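You operate a simulated robot arm through the tools that you are given. There is no shell and no other tool.

The job below is to be done with a simulated robot arm. You get a single attempt, and the scene is never put back.

## Task
Clamp the blue patch board in the peel nest and peel its waste.
Fine: the waste tab goes in the bin; open the clamp again after.

Only the result counts: the job must be done as asked and must still hold three seconds after the hand-in. Knocking over, shifting, dropping, spilling or breaking anything else fails it.

## Robot
A 7-joint arm with a two-finger parallel gripper, fixed in place. Base frame: the origin is at the foot of the arm, x ahead of it, y to its left, z up; the work surface is at about z = 880. Units: mm, degrees, N and s.
Its first joint turns from -166.0 to 166.0 degrees. Payload 4.4 kg.
The tool frame sits at the grasp point between the pads (the TCP): z along the fingers, y along the line on which they close. The tips reach 23 mm beyond it. The gripper opens to 94 mm. The fingers are 38 mm wide and 10 mm thick; the gripper's body (54 by 96 mm) begins 39 mm behind the TCP.
Orientation is that of the tool frame in the base frame, as [roll, pitch, yaw] about the fixed x, y, z axes, in that order (R = Rz(yaw) Ry(pitch) Rx(roll)). With the fingers straight down and closing along the base's y, the tool's x points along the base's -x, its y along +y and its z along -z.

## Interface
- The arm moves only by the tool drive_tool. Its argument "commands" is a list that holds one entry, the list of rows, each a list of 6 numbers: the shift along the base's x, y, z in units of 250 mm (1.0 is 250 mm), then the turn, a rotation vector about the base's x, y, z in units of 45 degrees (1.0 is 45 degrees). In form: [[[x, y, z, wx, wy, wz], ...]]. A call has 1 to 20 rows; each row is the pose to reach, as a shift and turn from the pose commanded when the call began. "hand" is the gripper command, from -1 (fully open) to 1 (shut), values between in proportion, set as the call begins (left out, the last holds). A call with a number of a shift or a turn outside -1 to 1 is refused whole. A row lasts 0.2 s, in which the tool goes at most 50 mm and 8.6 degrees; a call with a longer step from one row to the next is refused whole, and so is a gripper value outside its range. A pose out of reach is approached as far as the arm can. The call stops where the force on the tool passes 90 N (or 10 N more than at its start, if that is more) or the arm is blocked; 0.2 s more then pass. The fingers move at their own pace (about 72 mm/s each) and stop on an object; they squeeze with about 28 N. The grip force told is the motor's: it shows also when the fingers shut on nothing. Time passes only in rows, and 0.2 s behind the last, so rows that repeat a pose let the fingers close. The reply holds the time, the measured pose of the TCP, the force on the tool along the base axes, the opening and the grip force, in the units named above and with some noise, with the torque about the TCP (base axes, N m) and any sound that the robot's microphone picked up.
- Cameras (640 x 400 px; columns grow to the right, rows downward): "scene" is fixed at [405, 503.8, 1618]; the picture's right is [-0.46, -0.89, 0.00], its down [-0.73, 0.38, -0.58] and it looks along [0.51, -0.27, -0.82] (base axes); focal length 310 px, centre (320, 200). "wrist" rides on the gripper at [86, 16, -75] in the tool frame; the picture's right is [-0.18, 0.98, 0.00], its down [-0.58, -0.11, -0.81] and it looks along [-0.79, -0.15, 0.59] (tool axes); focal length 243 px, centre (320, 200). There is no depth. A picture from a camera that has moved, and an enlarged one, comes with that camera's place and axes in the base frame and with its lens. The place of the scene camera against the robot may be out by one fixed shift of up to 12 mm in any direction.
- camera(camera): a new picture of that camera. The clock stands still meanwhile.
- inspect(camera, box): a new picture of the part [left, top, right, bottom] of that camera's present view, enlarged. The clock stands still meanwhile.
- close_job(): hands the job in; it is judged then, once.

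Places have to be worked out from the pictures, the camera data and where the tool is seen. Open the gripper and draw the arm clear of the work before you hand the job in, unless the task says otherwise.

The tools are called after "Request:" as name(argument=value, ...) on one line, values as JSON. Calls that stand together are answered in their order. drive_tool: Moves the arm, as the interface text tells. Its arguments: {"type":"object","properties":{"commands":{"type":"array"},"hand":{"type":"number"}},"required":["commands"]} The other tools are called the same way: camera (camera) takes a picture; inspect (camera, box) takes an enlarged picture of a part of a camera's view; close_job () hands the job in.

At the start:

```text
time: 0.0
tool_pos: [758.2, 352.1, 1308.3]
tool_rot: [179.9, 0.1, -180.0]
contact_force: [0.0, 0.0, 0.2]
ft_torque: [-0.01, -0.01, -0.03]
opening: 94.1
grasp_force: 0.1
```

scene: 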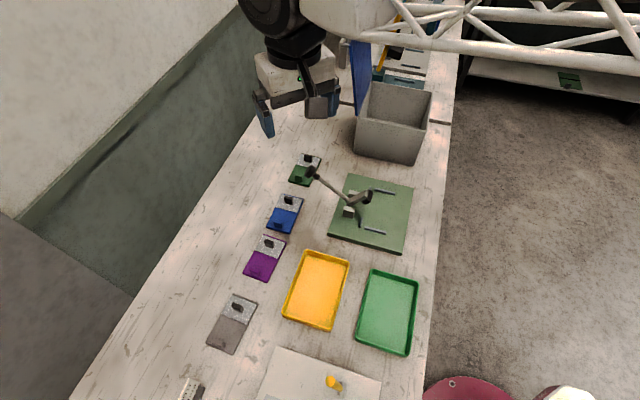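
wrist: 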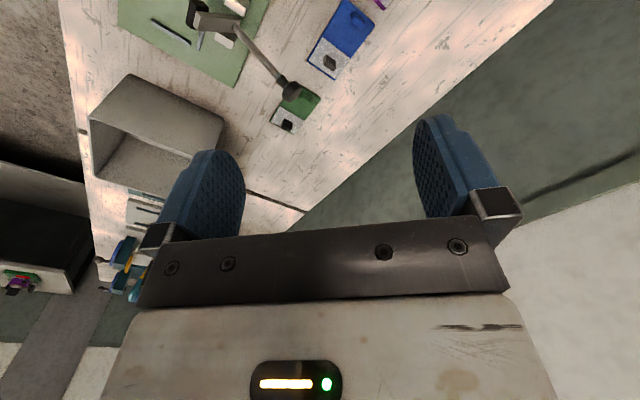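

I see four boards (green, blue, purple, grey), a green peel nest with a lever clamp, a grey bin and trays. I'll enlarge the nest and boards first.

Request:
inspect(camera="scene", box=[260, 140, 440, 260])

Request:
inspect(camera="scene", box=[300, 160, 420, 260])

Request:
inspect(camera="scene", box=[240, 180, 320, 240])

Request:
inspect(camera="wrist", box=[100, 0, 400, 200])

```text
3.33 times, centred on (350, 200) of scene
camera zoom: at [405.0, 503.8, 1618.0], right [-0.46, -0.89, 0.0], down [-0.73, 0.38, -0.58], along [0.51, -0.27, -0.82], focal length 1034 px, centre (220, 200)
```

zoom: 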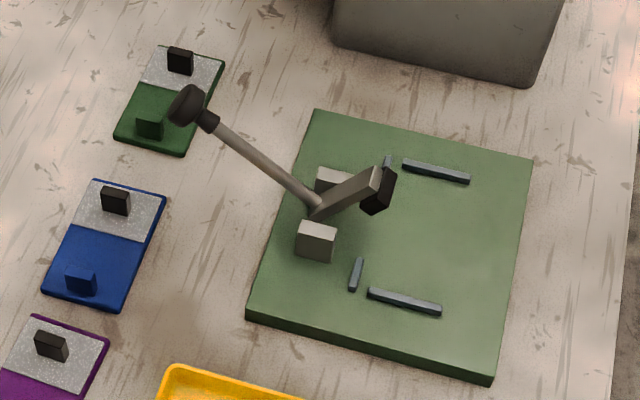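

```text
4.00 times, centred on (360, 210) of scene
camera zoom: at [405.0, 503.8, 1618.0], right [-0.46, -0.89, 0.0], down [-0.73, 0.38, -0.58], along [0.51, -0.27, -0.82], focal length 1241 px, centre (160, 160)
```

zoom: 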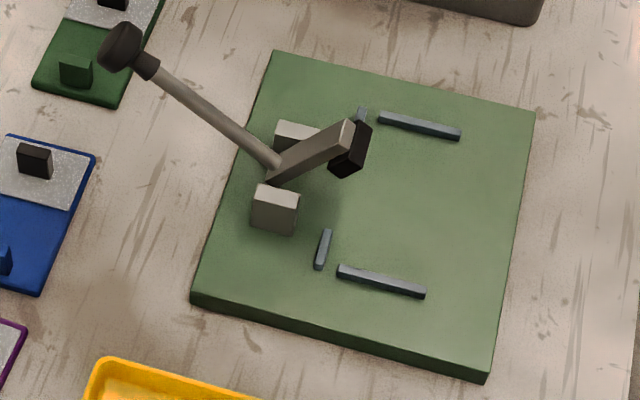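

```text
6.67 times, centred on (280, 210) of scene
camera zoom: at [405.0, 503.8, 1618.0], right [-0.46, -0.89, 0.0], down [-0.73, 0.38, -0.58], along [0.51, -0.27, -0.82], focal length 2068 px, centre (587, 133)
```

zoom: 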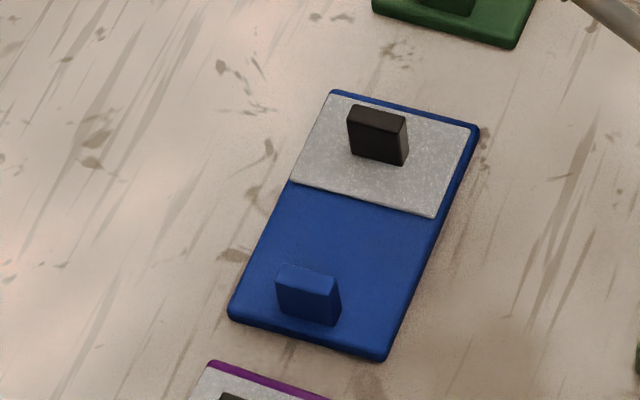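

```text
2.00 times, centred on (250, 100) of wrist
camera zoom: at [671.7, 367.1, 1383.1], right [0.18, 0.98, 0.0], down [0.58, -0.11, 0.81], along [0.79, -0.15, -0.59], focal length 485 px, centre (460, 400)
```

zoom: 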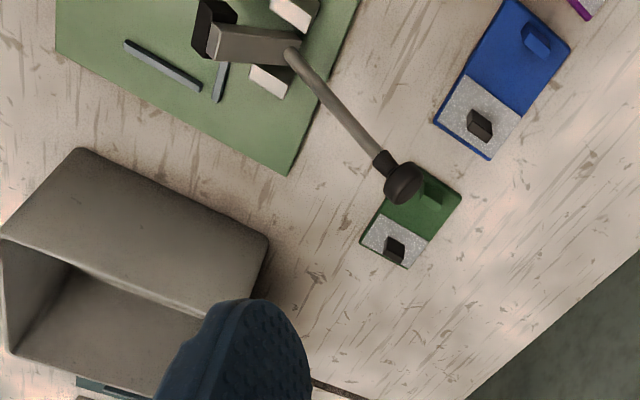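

The scene picture shows the nest and boards turned about 45° to the base axes, with the clamp's raised pad and knob both roughly 100–150 mm above the table. I'll turn the tool 45° and bring the wrist camera to the open side of the nest for a closer look.

Request:
drive_tool(commands=[[[-0.07, -0.12, -0.085, 0, 0, 0.125], [-0.14, -0.24, -0.17, 0, 0, 0.25], [-0.21, -0.36, -0.255, 0, 0, 0.375], [-0.28, -0.48, -0.34, 0, 0, 0.5], [-0.35, -0.6, -0.425, 0, 0, 0.625], [-0.42, -0.72, -0.51, 0, 0, 0.75], [-0.49, -0.84, -0.595, 0, 0, 0.875], [-0.56, -0.96, -0.68, 0, 0, 1.0]]], hand=-1)

Request:
camera(camera="wrist")

Request:
camera(camera="scene")

```text
time: 1.8
tool_pos: [618.8, 109.9, 1139.1]
tool_rot: [179.9, 0.1, -134.9]
contact_force: [-0.1, -0.2, -0.3]
ft_torque: [0.0, 0.01, 0.0]
opening: 94.2
grasp_force: 0.0
```

```text
taken
camera wrist: at [546.7, 60.6, 1212.6], right [-0.57, 0.82, 0.0], down [0.49, 0.33, 0.81], along [0.67, 0.46, -0.59], focal length 243 px, centre (320, 200)
```

wrist: 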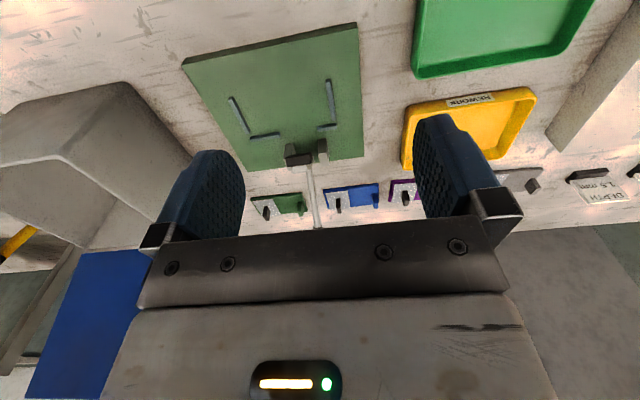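

```text
taken
```

scene: 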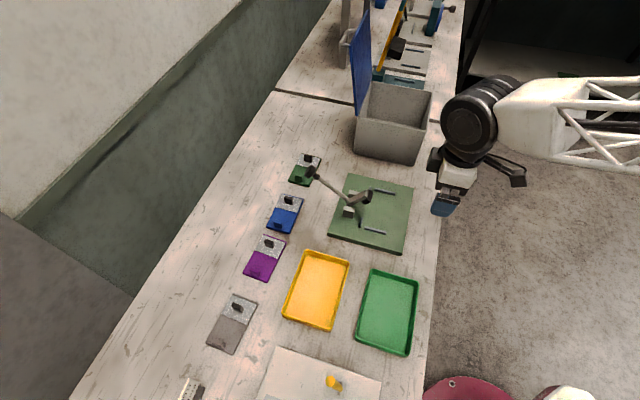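

The wrist view now shows labels near the tray and a note on the right. I'll enlarge those and the nest itself.

Request:
inspect(camera="wrist", box=[170, 20, 410, 240])

Request:
inspect(camera="wrist", box=[400, 60, 640, 210])

Request:
inspect(camera="scene", box=[330, 0, 470, 100])

Request:
inspect(camera="scene", box=[160, 330, 400, 400])

Request:
inspect(camera="scene", box=[300, 140, 430, 260])

```text
1.82 times, centred on (290, 130) of wrist
camera zoom: at [546.7, 60.6, 1212.6], right [-0.57, 0.82, 0.0], down [0.49, 0.33, 0.81], along [0.67, 0.46, -0.59], focal length 441 px, centre (374, 327)
```

zoom: 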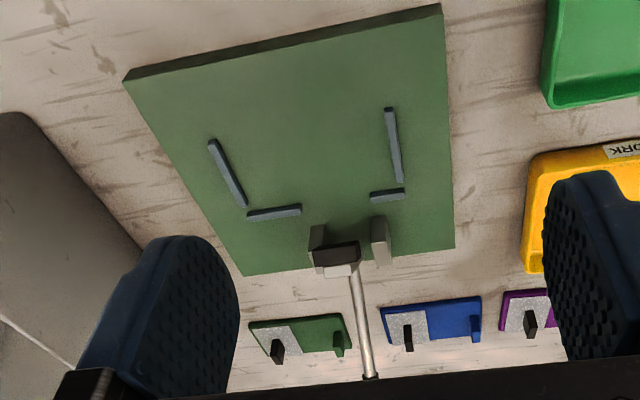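

```text
2.67 times, centred on (520, 135) of wrist
camera zoom: at [546.7, 60.6, 1212.6], right [-0.57, 0.82, 0.0], down [0.49, 0.33, 0.81], along [0.67, 0.46, -0.59], focal length 647 px, centre (-213, 373)
```

zoom: 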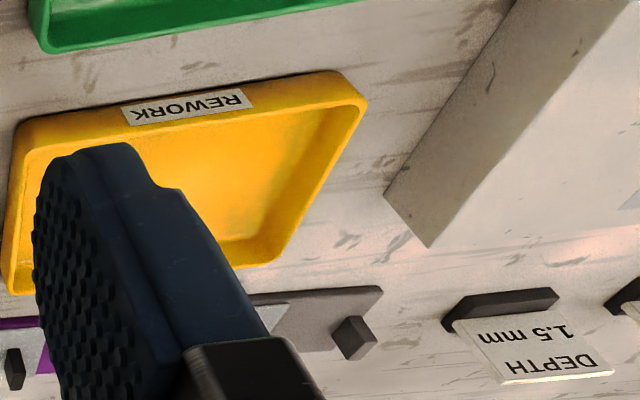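

```text
4.00 times, centred on (400, 50) of scene
camera zoom: at [405.0, 503.8, 1618.0], right [-0.46, -0.89, 0.0], down [-0.73, 0.38, -0.58], along [0.51, -0.27, -0.82], focal length 1241 px, centre (0, 800)
```

zoom: 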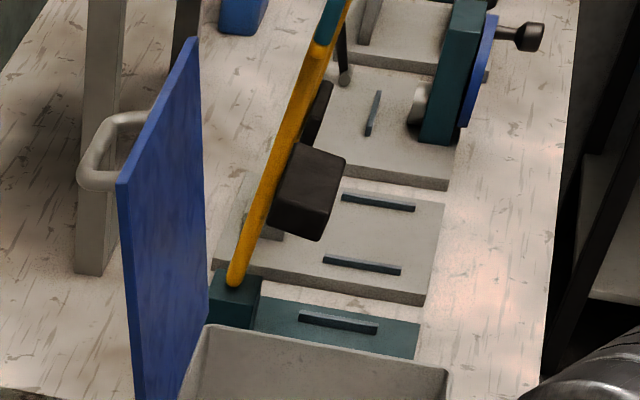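

```text
2.67 times, centred on (280, 365) of scene
camera zoom: at [405.0, 503.8, 1618.0], right [-0.46, -0.89, 0.0], down [-0.73, 0.38, -0.58], along [0.51, -0.27, -0.82], focal length 827 px, centre (427, -240)
```

zoom: 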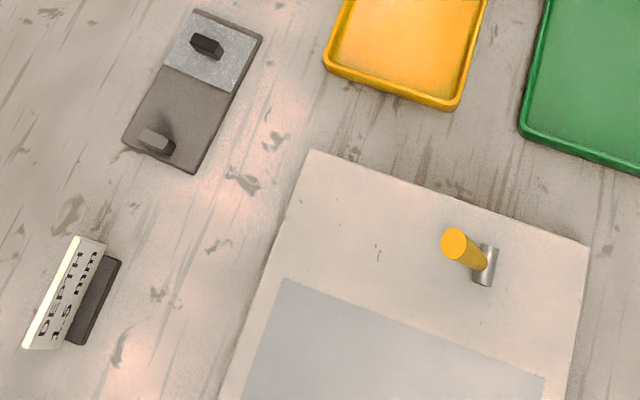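

```text
3.33 times, centred on (365, 200) of scene
camera zoom: at [405.0, 503.8, 1618.0], right [-0.46, -0.89, 0.0], down [-0.73, 0.38, -0.58], along [0.51, -0.27, -0.82], focal length 1034 px, centre (170, 200)
```

zoom: 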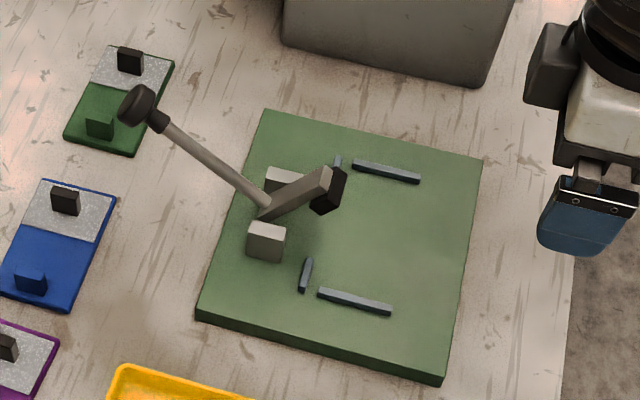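

The nest lines up between both cameras (about 200 × 220 mm, turned 45°). I'll enlarge the seat rails, clamp and boards for accurate positions.

Request:
inspect(camera="wrist", box=[220, 70, 348, 150])

Request:
inspect(camera="wrist", box=[264, 120, 360, 180])

Request:
inspect(camera="wrist", box=[240, 175, 400, 235])

Request:
inspect(camera="scene", box=[300, 160, 396, 220])

Request:
inspect(camera="scene", box=[330, 180, 410, 250])

```text
5.00 times, centred on (284, 110) of wrist
camera zoom: at [546.7, 60.6, 1212.6], right [-0.57, 0.82, 0.0], down [0.49, 0.33, 0.81], along [0.67, 0.46, -0.59], focal length 1213 px, centre (500, 650)
```

zoom: 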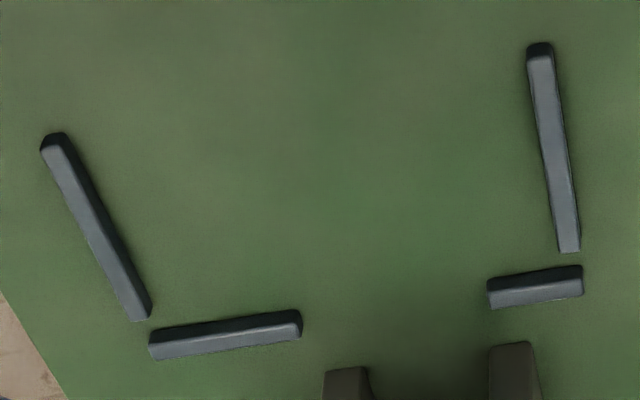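

```text
6.67 times, centred on (312, 150) of wrist
camera zoom: at [546.7, 60.6, 1212.6], right [-0.57, 0.82, 0.0], down [0.49, 0.33, 0.81], along [0.67, 0.46, -0.59], focal length 1618 px, centre (373, 533)
```

zoom: 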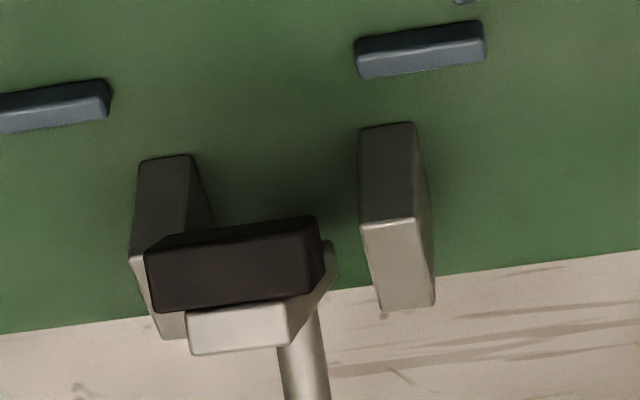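

```text
4.00 times, centred on (320, 205) of wrist
camera zoom: at [546.7, 60.6, 1212.6], right [-0.57, 0.82, 0.0], down [0.49, 0.33, 0.81], along [0.67, 0.46, -0.59], focal length 970 px, centre (320, 180)
```

zoom: 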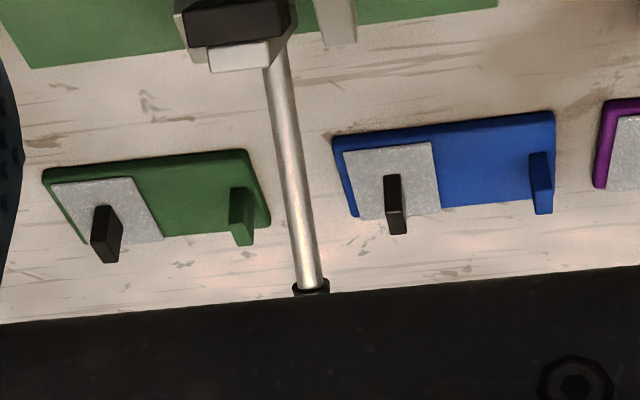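

```text
6.67 times, centred on (348, 190) of scene
camera zoom: at [405.0, 503.8, 1618.0], right [-0.46, -0.89, 0.0], down [-0.73, 0.38, -0.58], along [0.51, -0.27, -0.82], focal length 2068 px, centre (133, 267)
```

zoom: 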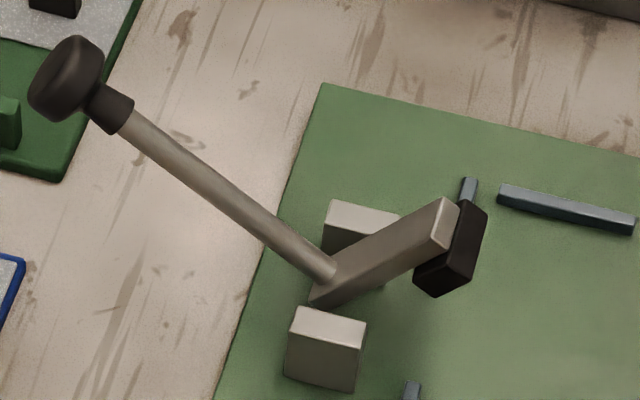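

```text
5.71 times, centred on (370, 215) of scene
camera zoom: at [405.0, 503.8, 1618.0], right [-0.46, -0.89, 0.0], down [-0.73, 0.38, -0.58], along [0.51, -0.27, -0.82], focal length 1773 px, centre (34, 114)
```

zoom: 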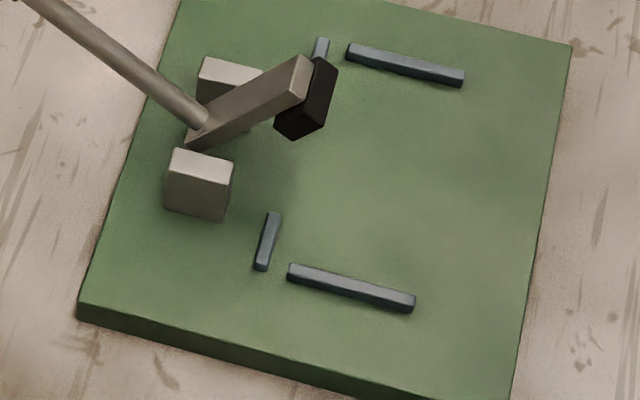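

The rails, stop bars and clamp lie where expected: the waste half of the blue board should face away from the clamp side, as it already does. I'll zoom in on the blue board's tabs and the nest's edge to get heights.

Request:
inspect(camera="wrist", box=[320, 178, 384, 218])

Request:
inspect(camera="wrist", box=[170, 45, 234, 85])

Request:
inspect(camera="scene", box=[256, 190, 312, 235])

Request:
inspect(camera="wrist", box=[0, 70, 260, 240])

Request:
inspect(camera="scene", box=[340, 70, 450, 170])

```text
10.00 times, centred on (352, 198) of wrist
camera zoom: at [546.7, 60.6, 1212.6], right [-0.57, 0.82, 0.0], down [0.49, 0.33, 0.81], along [0.67, 0.46, -0.59], focal length 2426 px, centre (0, 220)
```

zoom: 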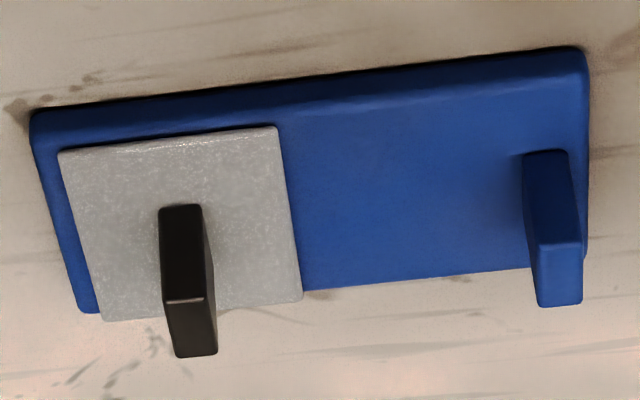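

```text
10.00 times, centred on (202, 65) of wrist
camera zoom: at [546.7, 60.6, 1212.6], right [-0.57, 0.82, 0.0], down [0.49, 0.33, 0.81], along [0.67, 0.46, -0.59], focal length 2426 px, centre (1500, 1550)
```

zoom: 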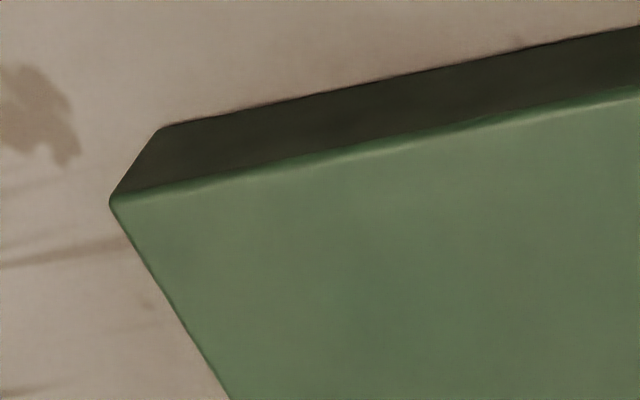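

```text
8.89 times, centred on (284, 212) of scene
camera zoom: at [405.0, 503.8, 1618.0], right [-0.46, -0.89, 0.0], down [-0.73, 0.38, -0.58], along [0.51, -0.27, -0.82], focal length 2758 px, centre (640, 89)
```

zoom: 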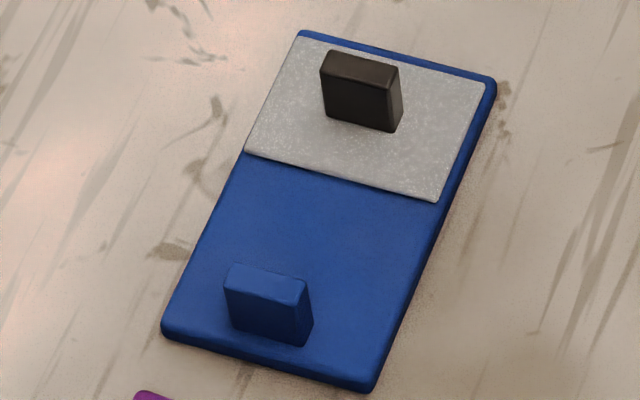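

```text
2.35 times, centred on (130, 155) of wrist
camera zoom: at [546.7, 60.6, 1212.6], right [-0.57, 0.82, 0.0], down [0.49, 0.33, 0.81], along [0.67, 0.46, -0.59], focal length 571 px, centre (767, 306)
```

zoom: 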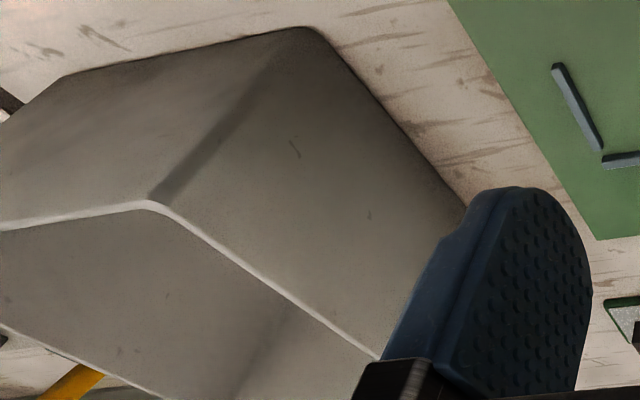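

```text
4.00 times, centred on (395, 120) of scene
camera zoom: at [405.0, 503.8, 1618.0], right [-0.46, -0.89, 0.0], down [-0.73, 0.38, -0.58], along [0.51, -0.27, -0.82], focal length 1241 px, centre (20, 520)
```

zoom: 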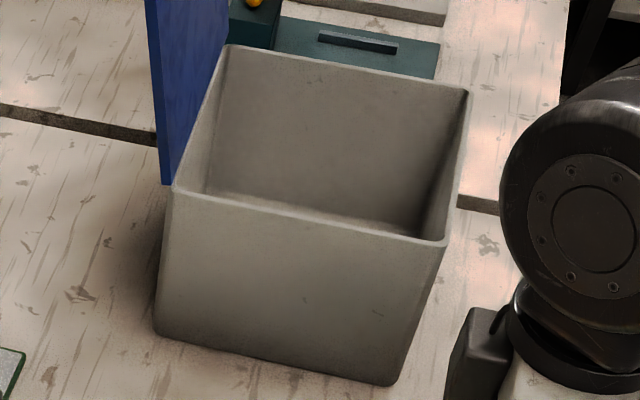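

From both cameras: nest top z≈900, tab top z≈911 at about (835, 406), 24 mm wide and ~10 mm thick; the seat's stop edge and rails are located. I'll now move toward the blue tab with the tool leaned 20° back toward the base and the fingers partly closed.

Request:
drive_tool(commands=[[[0.072, 0.0987, -0.027, 0.0524, -0.0524, 0], [0.144, 0.1973, -0.053, 0.1048, -0.1048, 0], [0.216, 0.296, -0.08, 0.1572, -0.1572, 0], [0.288, 0.3947, -0.107, 0.2095, -0.2095, 0], [0.36, 0.4933, -0.133, 0.2619, -0.2619, 0], [0.432, 0.592, -0.16, 0.3143, -0.3143, 0]]], hand=0.15)

Request:
drive_tool(commands=[[[0.072, 0.0988, -0.026, 0, 0, 0], [0.144, 0.1976, -0.052, 0, 0, 0], [0.216, 0.2964, -0.078, 0, 0, 0], [0.288, 0.3952, -0.104, 0, 0, 0], [0.36, 0.494, -0.13, 0, 0, 0], [0.432, 0.593, -0.157, 0, 0, 0]]])

Request:
camera(camera="wrist")

Request:
camera(camera="scene")

```text
time: 3.2
tool_pos: [725.4, 260.5, 1098.5]
tool_rot: [179.9, 20.3, -135.1]
contact_force: [0.5, -0.7, 0.0]
ft_torque: [-0.01, 0.03, 0.03]
opening: 40.0
grasp_force: 0.0
```

```text
time: 4.6
tool_pos: [833.8, 409.3, 1059.3]
tool_rot: [180.0, 20.1, -135.1]
contact_force: [-0.1, -0.7, 0.0]
ft_torque: [0.0, 0.0, -0.04]
opening: 40.0
grasp_force: 0.0
```

```text
taken
camera wrist: at [746.8, 343.1, 1099.4], right [-0.57, 0.82, 0.06], down [0.27, 0.11, 0.96], along [0.77, 0.57, -0.28], focal length 243 px, centre (320, 200)
```

wrist: 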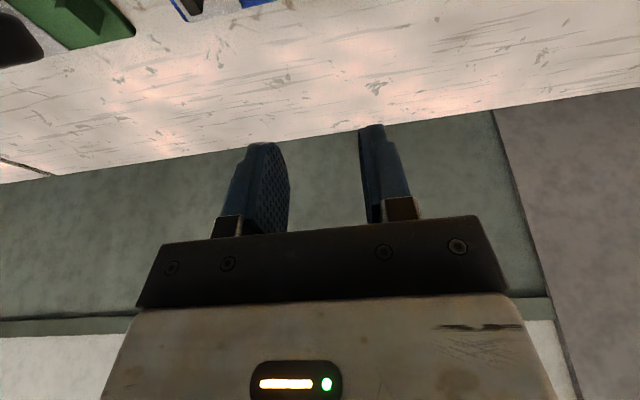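

```text
taken
```

scene: 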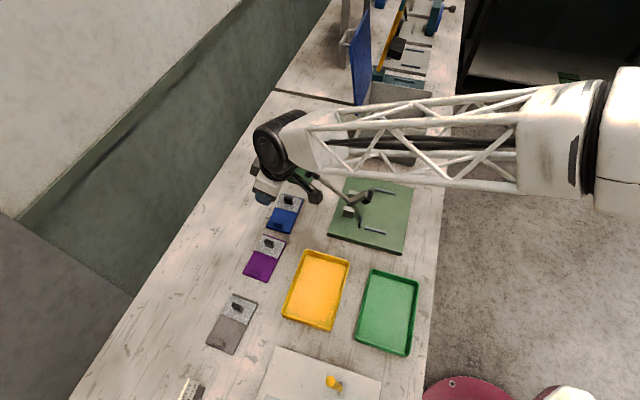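

The tool is near (834, 408, 1059), leaned 20°, with the tab below it. I'll shift a few mm to line up and lower to z≈960, then check against the tab in the scene view.

Request:
drive_tool(commands=[[[-0.0104, -0.0214, 0, 0, 0, 0], [-0.0104, -0.0214, -0.1, 0, 0, 0], [-0.0104, -0.0214, -0.2, 0, 0, 0], [-0.0104, -0.0214, -0.3, 0, 0, 0], [-0.0104, -0.0214, -0.396, 0, 0, 0], [-0.0104, -0.0214, -0.396, 0, 0, 0]]])

Request:
inspect(camera="scene", box=[232, 170, 344, 250])

Request:
camera(camera="wrist")

```text
time: 6.0
tool_pos: [830.6, 402.6, 961.2]
tool_rot: [179.7, 20.1, -135.0]
contact_force: [-0.3, -0.6, 0.0]
ft_torque: [-0.01, 0.04, 0.03]
opening: 39.7
grasp_force: 0.0
```

```text
5.00 times, centred on (288, 210) of scene
camera zoom: at [405.0, 503.8, 1618.0], right [-0.46, -0.89, 0.0], down [-0.73, 0.38, -0.58], along [0.51, -0.27, -0.82], focal length 1551 px, centre (480, 150)
```

zoom: 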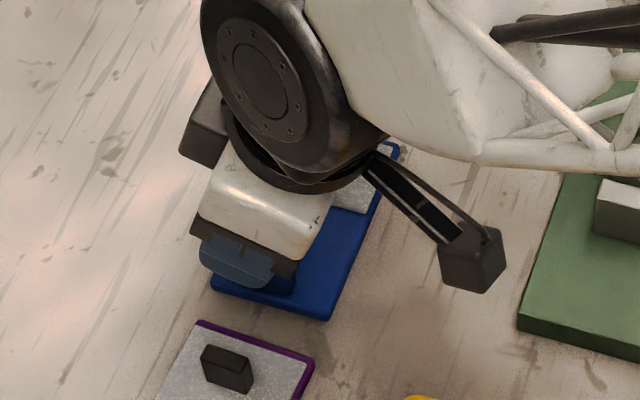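

```text
taken
camera wrist: at [744.5, 337.7, 1000.7], right [-0.57, 0.82, 0.06], down [0.27, 0.11, 0.96], along [0.77, 0.57, -0.28], focal length 243 px, centre (320, 200)
```

wrist: 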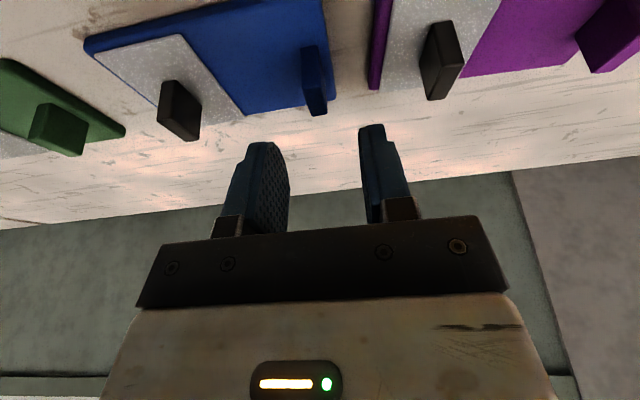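

The fingers straddle the tab's column and nothing has been touched. Before lowering further I'll check the clamp handle's clearance from the arm in the scene view.

Request:
inspect(camera="scene", box=[260, 120, 420, 220])

Request:
inspect(camera="wrist", box=[220, 20, 420, 145])

```text
4.00 times, centred on (340, 170) of scene
camera zoom: at [405.0, 503.8, 1618.0], right [-0.46, -0.89, 0.0], down [-0.73, 0.38, -0.58], along [0.51, -0.27, -0.82], focal length 1241 px, centre (240, 320)
```

zoom: 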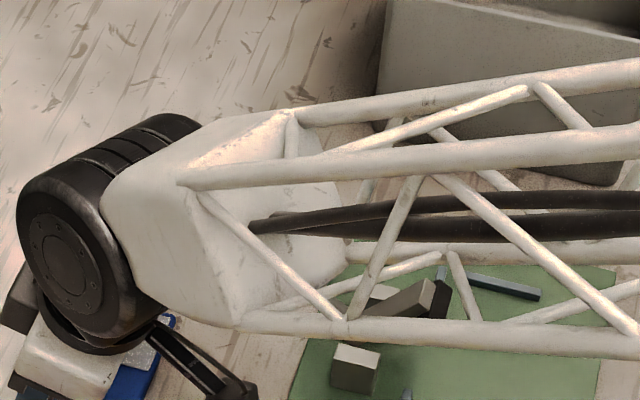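

```text
3.20 times, centred on (320, 82) of wrist
camera zoom: at [744.5, 337.7, 1000.7], right [-0.57, 0.82, 0.06], down [0.27, 0.11, 0.96], along [0.77, 0.57, -0.28], focal length 776 px, centre (320, 576)
```

zoom: 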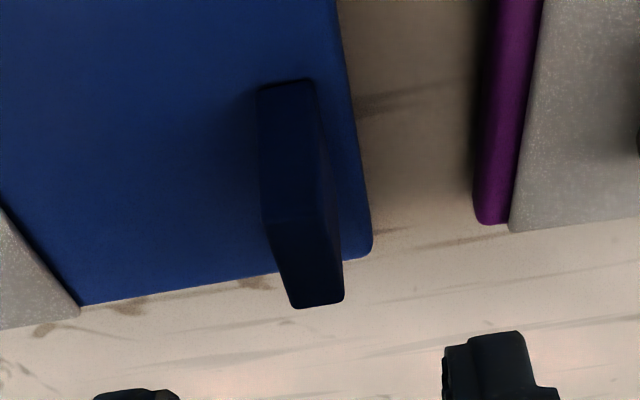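

The wrist view puts the tab's top centre within about 1 mm of the line between the fingers, and the clamp is undisturbed. I'll lower to z≈914 and close on the tab.

Request:
drive_tool(commands=[[[0.003, -0.003, -0.05, 0, 0, 0], [0.003, -0.003, -0.1, 0, 0, 0], [0.003, -0.003, -0.14, 0, 0, 0], [0.003, -0.003, -0.17, 0, 0, 0], [0.003, -0.003, -0.184, 0, 0, 0], [0.003, -0.003, -0.184, 0, 0, 0]]])

Request:
camera(camera="wrist")

Request:
inspect(camera="scene", box=[248, 180, 328, 240])

```text
time: 7.4
tool_pos: [833.4, 402.2, 917.6]
tool_rot: [180.0, 20.3, -135.1]
contact_force: [-1.9, -1.6, 26.9]
ft_torque: [-0.64, -0.21, -0.1]
opening: 39.8
grasp_force: 0.1
```

```text
taken
camera wrist: at [746.1, 337.3, 957.0], right [-0.57, 0.82, 0.06], down [0.27, 0.11, 0.96], along [0.78, 0.57, -0.28], focal length 243 px, centre (320, 200)
```

wrist: 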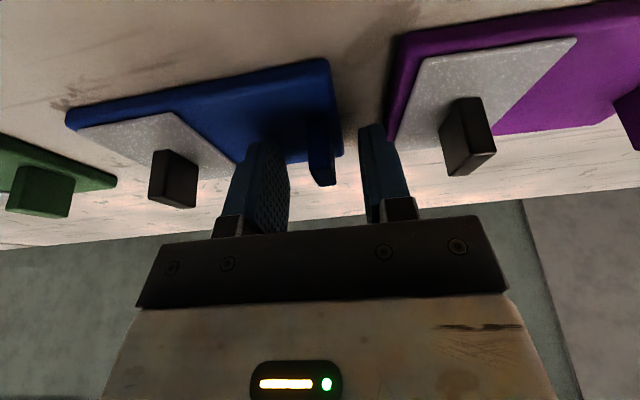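

```text
6.67 times, centred on (288, 210) of scene
camera zoom: at [405.0, 503.8, 1618.0], right [-0.46, -0.89, 0.0], down [-0.73, 0.38, -0.58], along [0.51, -0.27, -0.82], focal length 2068 px, centre (533, 133)
```

zoom: 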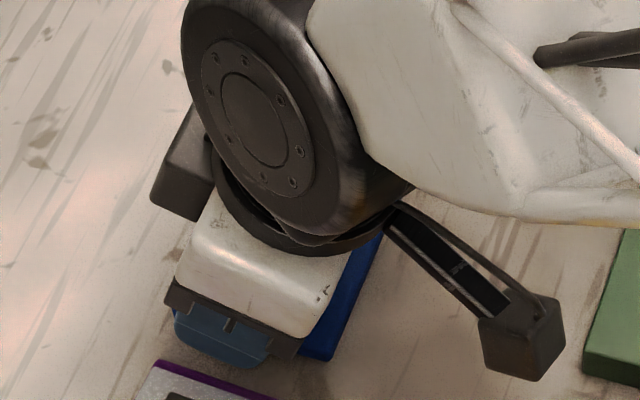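

The fingertips meet the board top at z≈917.6 (27 N up), so its surface is about z 889. I'll lift 5 mm and then close on the tab.

Request:
drive_tool(commands=[[[0, 0, 0.02, 0, 0, 0], [0, 0, 0.02, 0, 0, 0]]])

Request:
drive_tool(commands=[[[0, 0, 0, 0, 0, 0], [0, 0, 0, 0, 0, 0], [0, 0, 0, 0, 0, 0], [0, 0, 0, 0, 0, 0]]], hand=1)

Request:
camera(camera="wrist")

```text
time: 8.0
tool_pos: [831.5, 401.2, 919.2]
tool_rot: [180.0, 20.0, -135.0]
contact_force: [0.6, -0.3, 0.1]
ft_torque: [0.0, 0.03, -0.04]
opening: 40.0
grasp_force: 0.1
```

```text
time: 9.0
tool_pos: [832.6, 401.3, 920.5]
tool_rot: [179.9, 20.1, -135.0]
contact_force: [-0.5, 0.6, 0.0]
ft_torque: [0.02, 0.02, 0.0]
opening: 9.4
grasp_force: 27.6
```

```text
taken
camera wrist: at [745.7, 336.9, 960.0], right [-0.57, 0.82, 0.06], down [0.27, 0.11, 0.96], along [0.77, 0.57, -0.28], focal length 243 px, centre (320, 200)
```

wrist: 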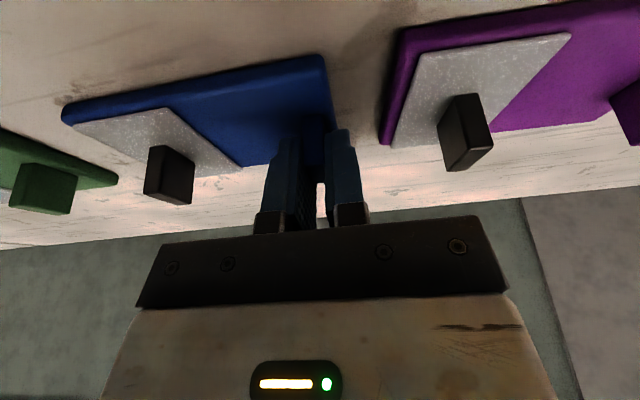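

The tab is gripped (opening 9.4 mm, 27.6 N). I'll lift slowly about 25 mm and check that the board hangs level.

Request:
drive_tool(commands=[[[0, 0, 0.02, 0, 0, 0], [0, 0, 0.04, 0, 0, 0], [0, 0, 0.06, 0, 0, 0], [0, 0, 0.08, 0, 0, 0], [0, 0, 0.1, 0, 0, 0], [0, 0, 0.1, 0, 0, 0]]])

Request:
camera(camera="wrist")

Request:
inspect(camera="scene", box=[240, 140, 400, 240])

```text
time: 10.4
tool_pos: [833.6, 401.7, 945.0]
tool_rot: [179.8, 20.1, -135.1]
contact_force: [0.1, -0.2, -0.4]
ft_torque: [0.06, 0.0, 0.01]
opening: 9.2
grasp_force: 27.4
```

```text
taken
camera wrist: at [745.8, 336.5, 984.7], right [-0.57, 0.82, 0.06], down [0.27, 0.11, 0.96], along [0.77, 0.57, -0.28], focal length 243 px, centre (320, 200)
```

wrist: 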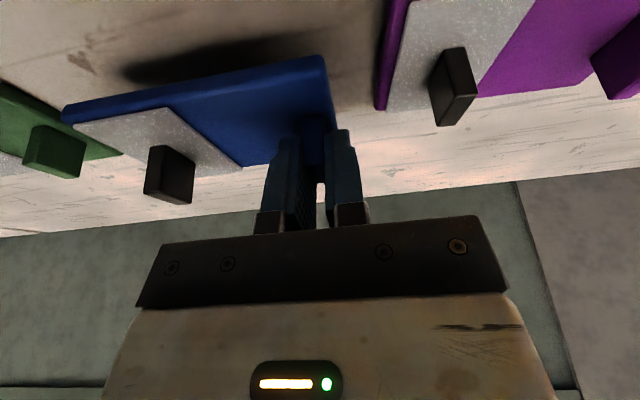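

```text
4.00 times, centred on (320, 190) of scene
camera zoom: at [405.0, 503.8, 1618.0], right [-0.46, -0.89, 0.0], down [-0.73, 0.38, -0.58], along [0.51, -0.27, -0.82], focal length 1241 px, centre (320, 240)
```

zoom: 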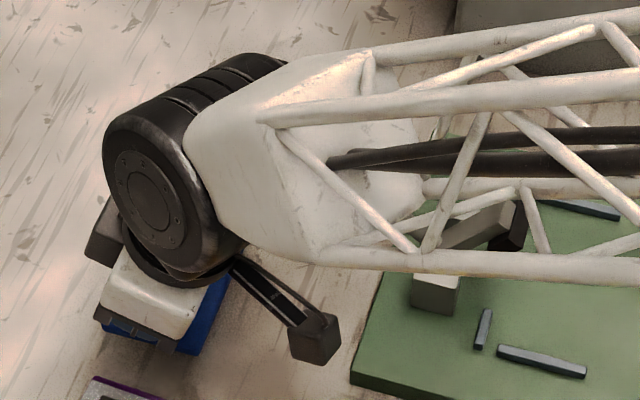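

The board is lifted level and light. I'll raise it more and shift it away from the clamp handle before carrying it across.

Request:
drive_tool(commands=[[[0, 0, 0.04, 0, 0, 0], [0, 0, 0.08, 0, 0, 0], [0, 0, 0.12, 0, 0, 0], [0, 0, 0.164, 0, 0, 0], [-0.038, 0.038, 0.19, 0, 0, 0], [-0.076, 0.076, 0.215, 0, 0, 0], [-0.114, 0.114, 0.24, 0, 0, 0], [-0.153, 0.153, 0.264, 0, 0, 0]]])

Request:
drive_tool(commands=[[[-0.0724, -0.0724, 0, 0, 0, 0], [-0.1447, -0.1447, 0, 0, 0, 0], [-0.2171, -0.2171, 0, 0, 0, 0], [-0.2895, -0.2895, 0, 0, 0, 0], [-0.3618, -0.3618, 0, 0, 0, 0], [-0.4342, -0.4342, 0, 0, 0, 0], [-0.5066, -0.5066, 0, 0, 0, 0], [-0.5789, -0.5789, 0, 0, 0, 0], [-0.6513, -0.6513, 0, 0, 0, 0], [-0.7237, -0.7237, 0, 0, 0, 0], [-0.796, -0.796, 0, 0, 0, 0], [-0.8684, -0.8684, 0, 0, 0, 0]]])

Request:
camera(camera="scene")

Request:
camera(camera="wrist")

```text
time: 12.2
tool_pos: [794.9, 439.5, 1011.3]
tool_rot: [179.9, 20.0, -135.1]
contact_force: [-0.8, -0.5, -1.4]
ft_torque: [0.02, 0.02, 0.01]
opening: 9.5
grasp_force: 27.7
```

```text
time: 14.8
tool_pos: [577.5, 223.8, 1009.9]
tool_rot: [179.9, 20.1, -135.0]
contact_force: [0.1, -0.3, -0.6]
ft_torque: [0.03, 0.05, 0.04]
opening: 9.1
grasp_force: 27.9
```

```text
taken
```

scene: 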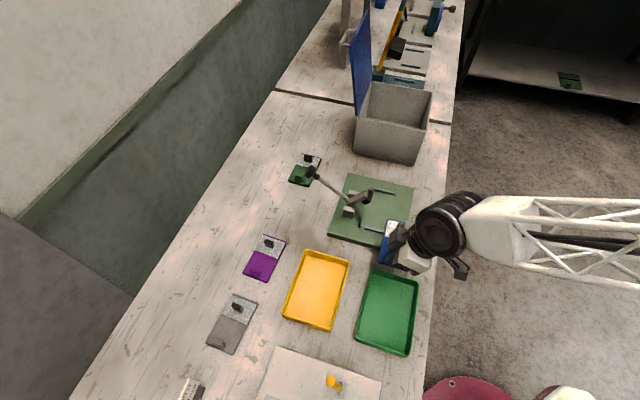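

```text
taken
camera wrist: at [490.3, 158.5, 1049.8], right [-0.57, 0.82, 0.06], down [0.27, 0.11, 0.96], along [0.77, 0.57, -0.28], focal length 243 px, centre (320, 200)
```

wrist: 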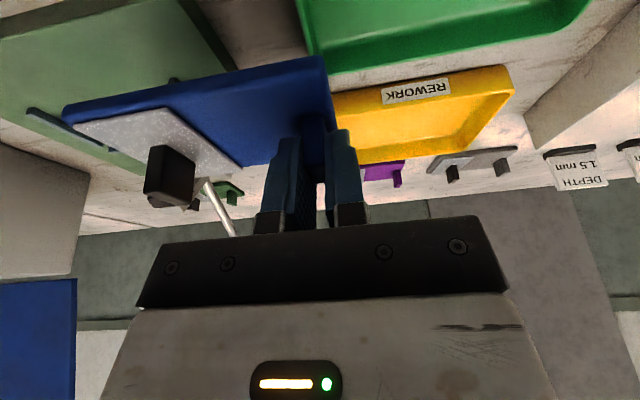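

The board is now over the near side of the nest, well clear of the clamp. I'll bring it across to line up with the seat and lower it part way, still in front of the clamp pad.

Request:
drive_tool(commands=[[[0.0622, -0.0622, 0, 0, 0, 0], [0.1244, -0.1244, 0, 0, 0, 0], [0.1867, -0.1867, 0, 0, 0, 0], [0.2489, -0.2489, 0, 0, 0, 0], [0.3111, -0.3111, 0, 0, 0, 0], [0.3733, -0.3733, 0, 0, 0, 0], [0.3733, -0.3733, -0.06, 0, 0, 0], [0.3733, -0.3733, -0.12, 0, 0, 0], [0.3733, -0.3733, -0.18, 0, 0, 0], [0.3733, -0.3733, -0.18, 0, 0, 0]]])

Request:
inspect(camera="scene", box=[310, 160, 438, 260])

Request:
camera(camera="wrist")

```text
time: 17.0
tool_pos: [670.8, 128.9, 965.3]
tool_rot: [180.0, 20.1, -135.0]
contact_force: [-0.2, 0.0, -0.3]
ft_torque: [0.01, 0.04, 0.02]
opening: 9.2
grasp_force: 27.8
```

```text
4.00 times, centred on (374, 210) of scene
camera zoom: at [405.0, 503.8, 1618.0], right [-0.46, -0.89, 0.0], down [-0.73, 0.38, -0.58], along [0.51, -0.27, -0.82], focal length 1241 px, centre (104, 160)
```

zoom: 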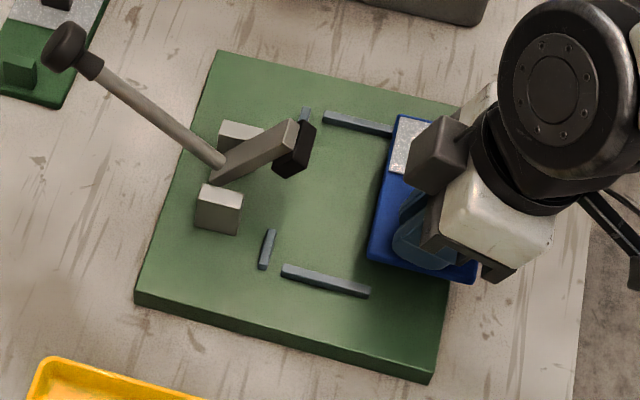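

```text
taken
camera wrist: at [583.7, 64.4, 1005.6], right [-0.57, 0.82, 0.06], down [0.27, 0.11, 0.96], along [0.77, 0.57, -0.28], focal length 243 px, centre (320, 200)
```

wrist: 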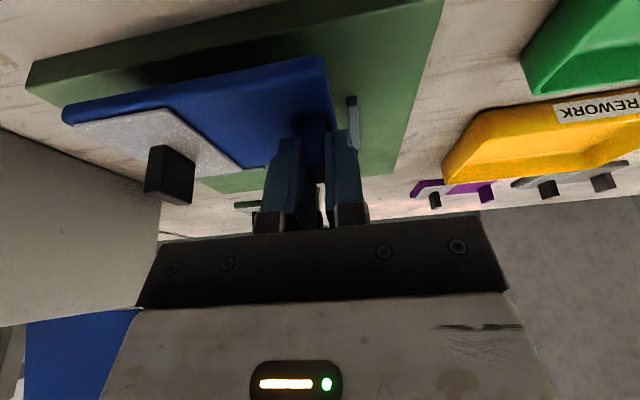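

A dark box sticks out on the clamp side of the gripper, so before sliding under the pad I need its extent. I'll enlarge that area.

Request:
inspect(camera="scene", box=[360, 155, 456, 235])

Request:
inspect(camera="wrist", box=[20, 0, 400, 240])

```text
5.00 times, centred on (408, 195) of scene
camera zoom: at [405.0, 503.8, 1618.0], right [-0.46, -0.89, 0.0], down [-0.73, 0.38, -0.58], along [0.51, -0.27, -0.82], focal length 1551 px, centre (-120, 225)
```

zoom: 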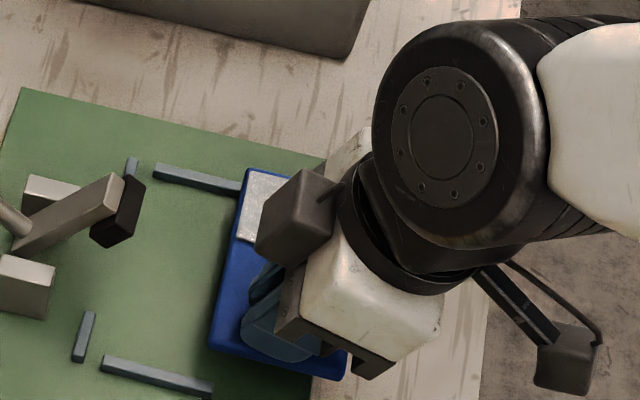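

```text
1.67 times, centred on (210, 120) of wrist
camera zoom: at [583.7, 64.4, 1005.6], right [-0.57, 0.82, 0.06], down [0.27, 0.11, 0.96], along [0.77, 0.57, -0.28], focal length 404 px, centre (503, 333)
```

zoom: 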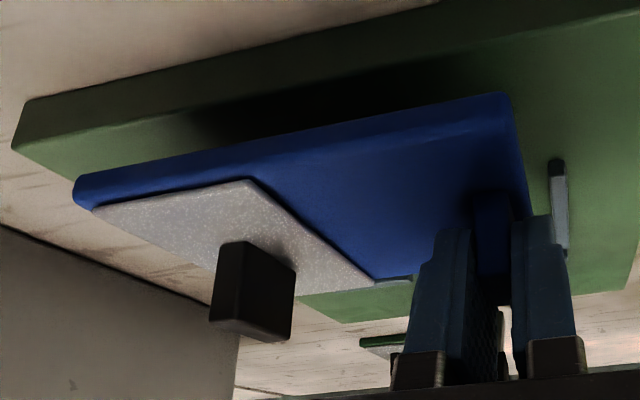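

The box sits well above where the pad's top edge (z≈981) will be, so there is room. I'll lower to z≈953 and slide the board toward the stop bars, ending about 3 mm short.

Request:
drive_tool(commands=[[[0, 0, -0.024, 0, 0, 0], [0, 0, -0.046, 0, 0, 0], [0.03, 0.03, -0.046, 0, 0, 0], [0.06, 0.06, -0.046, 0, 0, 0], [0.09, 0.09, -0.046, 0, 0, 0], [0.12, 0.12, -0.046, 0, 0, 0], [0.149, 0.149, -0.046, 0, 0, 0], [0.149, 0.149, -0.046, 0, 0, 0]]])

Request:
inspect(camera="scene", box=[310, 160, 438, 260])

Request:
camera(camera="wrist")

```text
time: 18.8
tool_pos: [707.5, 167.8, 953.6]
tool_rot: [179.9, 20.1, -135.0]
contact_force: [0.2, 0.7, -0.3]
ft_torque: [0.04, 0.05, -0.03]
opening: 9.3
grasp_force: 27.6
```

```text
4.00 times, centred on (374, 210) of scene
camera zoom: at [405.0, 503.8, 1618.0], right [-0.46, -0.89, 0.0], down [-0.73, 0.38, -0.58], along [0.51, -0.27, -0.82], focal length 1241 px, centre (104, 160)
```

zoom: 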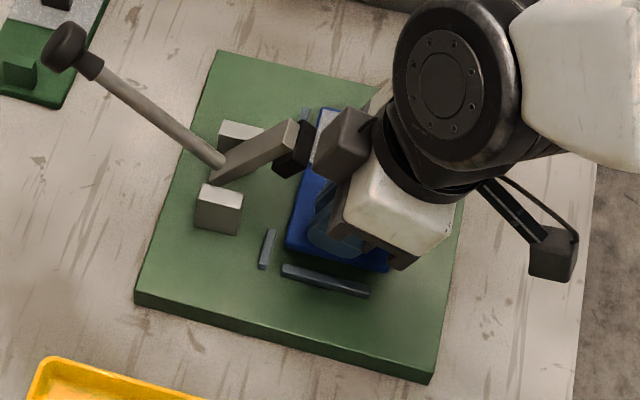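

```text
taken
camera wrist: at [620.6, 102.0, 994.0], right [-0.57, 0.82, 0.06], down [0.27, 0.11, 0.96], along [0.77, 0.57, -0.28], focal length 243 px, centre (320, 200)
```

wrist: 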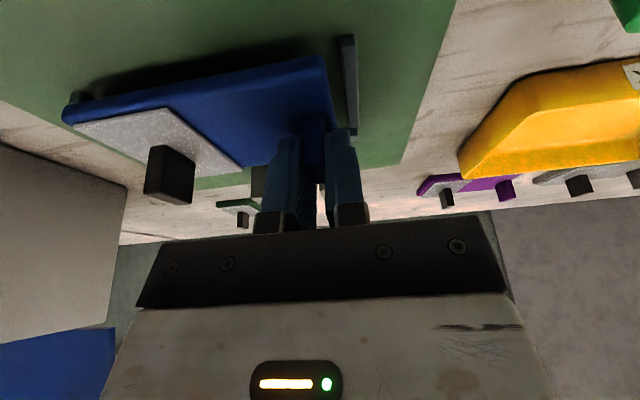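

The board sits between the rails in both views with no contact. I'll lower it toward the nest surface.

Request:
drive_tool(commands=[[[0, 0, -0.012, 0, 0, 0], [0, 0, -0.024, 0, 0, 0], [0, 0, -0.036, 0, 0, 0], [0, 0, -0.048, 0, 0, 0], [0, 0, -0.048, 0, 0, 0]]])

Request:
drive_tool(commands=[[[0, 0, -0.004, 0, 0, 0], [0, 0, -0.008, 0, 0, 0], [0, 0, -0.008, 0, 0, 0]]])

Request:
camera(camera="wrist")

```text
time: 20.0
tool_pos: [708.1, 166.1, 942.8]
tool_rot: [179.9, 20.2, -134.9]
contact_force: [0.2, 0.0, 0.0]
ft_torque: [0.03, 0.03, -0.03]
opening: 9.4
grasp_force: 28.1
```

```text
time: 20.8
tool_pos: [707.1, 166.7, 939.5]
tool_rot: [179.9, 20.1, -135.0]
contact_force: [0.0, -0.7, -1.7]
ft_torque: [0.04, 0.02, -0.02]
opening: 9.2
grasp_force: 28.4
```

```text
taken
camera wrist: at [620.8, 101.9, 980.4], right [-0.57, 0.82, 0.06], down [0.27, 0.11, 0.96], along [0.77, 0.57, -0.28], focal length 243 px, centre (320, 200)
```

wrist: 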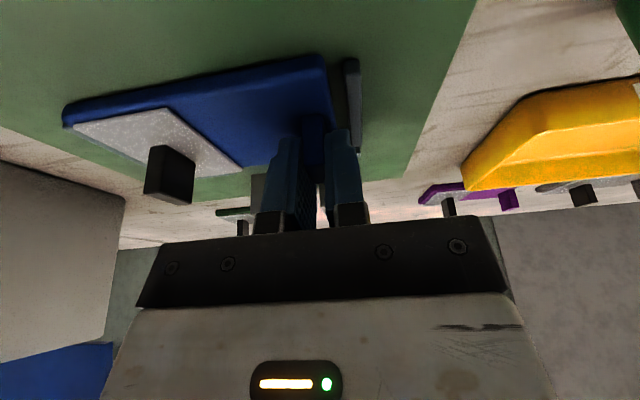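

There is no surface contact yet at z≈939.5. I'll go down in 1 mm steps until the force shows contact.

Request:
drive_tool(commands=[[[0, 0, -0.004, 0, 0, 0], [0, 0, -0.004, 0, 0, 0]]])

Request:
drive_tool(commands=[[[0, 0, -0.004, 0, 0, 0], [0, 0, -0.004, 0, 0, 0]]])

Request:
inspect(camera="wrist", box=[40, 30, 400, 230])

```text
time: 21.4
tool_pos: [707.9, 166.4, 939.4]
tool_rot: [180.0, 20.1, -135.0]
contact_force: [0.8, 0.7, 0.9]
ft_torque: [-0.09, 0.01, 0.04]
opening: 9.3
grasp_force: 28.0
```

```text
time: 22.0
tool_pos: [707.4, 166.8, 939.3]
tool_rot: [179.8, 20.1, -135.0]
contact_force: [-2.3, -0.1, 16.7]
ft_torque: [-0.25, 0.22, -0.02]
opening: 9.3
grasp_force: 27.9
```

```text
1.78 times, centred on (220, 130) of wrist
camera zoom: at [621.0, 101.9, 979.2], right [-0.57, 0.82, 0.06], down [0.27, 0.11, 0.96], along [0.77, 0.57, -0.28], focal length 431 px, centre (498, 324)
```

zoom: 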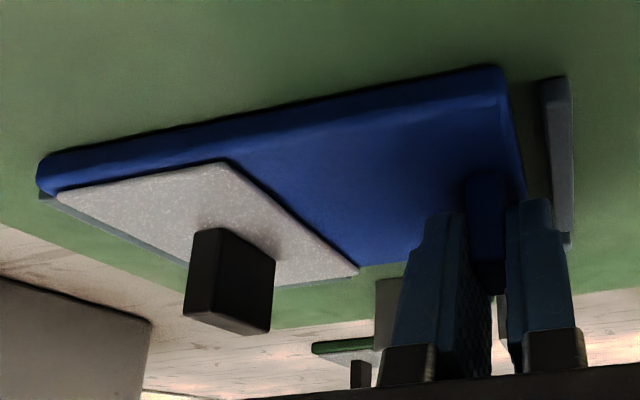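

The board is on the nest surface (contact at z≈939, between the rails). I'll ease off 1 mm and nudge it toward the stop bars until they push back.

Request:
drive_tool(commands=[[[0, 0, 0.004, 0, 0, 0], [0.0028, 0.0028, 0.004, 0, 0, 0], [0.0057, 0.0057, 0.004, 0, 0, 0], [0.0057, 0.0057, 0.004, 0, 0, 0]]])

Request:
drive_tool(commands=[[[0.0028, 0.0028, 0, 0, 0, 0], [0.0028, 0.0028, 0, 0, 0, 0]]])

Request:
drive_tool(commands=[[[0.0028, 0.0028, 0, 0, 0, 0], [0.0028, 0.0028, 0, 0, 0, 0]]])

```text
time: 23.0
tool_pos: [709.4, 168.0, 939.5]
tool_rot: [179.9, 20.2, -135.1]
contact_force: [-1.3, -1.9, 10.9]
ft_torque: [-0.09, 0.03, -0.04]
opening: 9.1
grasp_force: 27.8
```

```text
time: 23.6
tool_pos: [709.1, 168.4, 938.3]
tool_rot: [179.9, 20.2, -134.9]
contact_force: [-2.6, -1.7, 12.3]
ft_torque: [-0.1, 0.05, -0.04]
opening: 9.1
grasp_force: 28.1
```

```text
time: 24.2
tool_pos: [710.1, 168.9, 940.1]
tool_rot: [179.9, 20.1, -135.1]
contact_force: [-2.0, -2.0, 12.1]
ft_torque: [-0.09, 0.03, -0.05]
opening: 9.4
grasp_force: 27.5
```

Only sliding friction so far (about 3 N) after 4 mm. I'll keep nudging in small steps.

Request:
drive_tool(commands=[[[0.0028, 0.0028, 0, 0, 0, 0], [0.0028, 0.0028, 0, 0, 0, 0]]])

Request:
drive_tool(commands=[[[0.0028, 0.0028, 0, 0, 0, 0], [0.0028, 0.0028, 0, 0, 0, 0]]])

Request:
inspect(camera="scene", box=[330, 170, 410, 230])

Request:
inspect(camera="wrist", box=[40, 30, 400, 230])

```text
time: 24.8
tool_pos: [710.7, 169.8, 939.6]
tool_rot: [180.0, 20.1, -135.0]
contact_force: [-1.4, -1.8, 10.9]
ft_torque: [-0.04, -0.01, -0.04]
opening: 9.5
grasp_force: 28.2
```

```text
time: 25.4
tool_pos: [712.3, 171.0, 938.7]
tool_rot: [179.8, 20.1, -134.9]
contact_force: [-0.9, -1.3, 9.3]
ft_torque: [-0.03, -0.02, -0.05]
opening: 9.3
grasp_force: 27.5
```

```text
6.67 times, centred on (370, 200) of scene
camera zoom: at [405.0, 503.8, 1618.0], right [-0.46, -0.89, 0.0], down [-0.73, 0.38, -0.58], along [0.51, -0.27, -0.82], focal length 2068 px, centre (-13, 200)
```

zoom: 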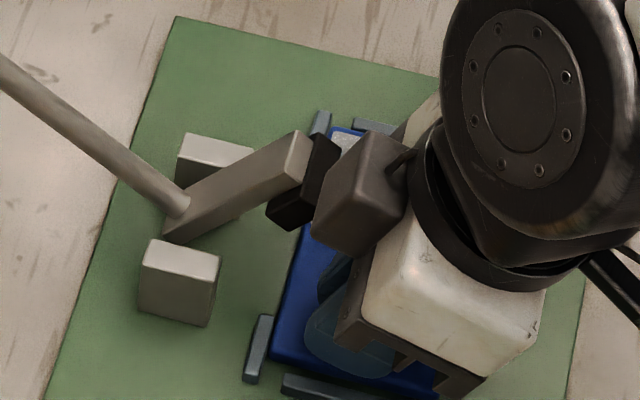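

```text
1.78 times, centred on (220, 130) of wrist
camera zoom: at [625.2, 106.3, 979.2], right [-0.57, 0.82, 0.06], down [0.27, 0.11, 0.96], along [0.77, 0.57, -0.28], focal length 431 px, centre (498, 324)
```

zoom: 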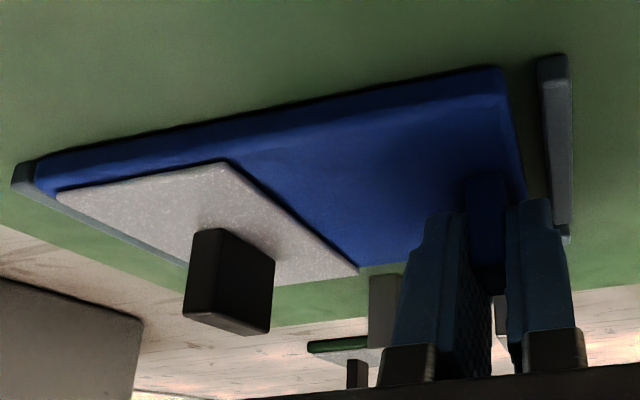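

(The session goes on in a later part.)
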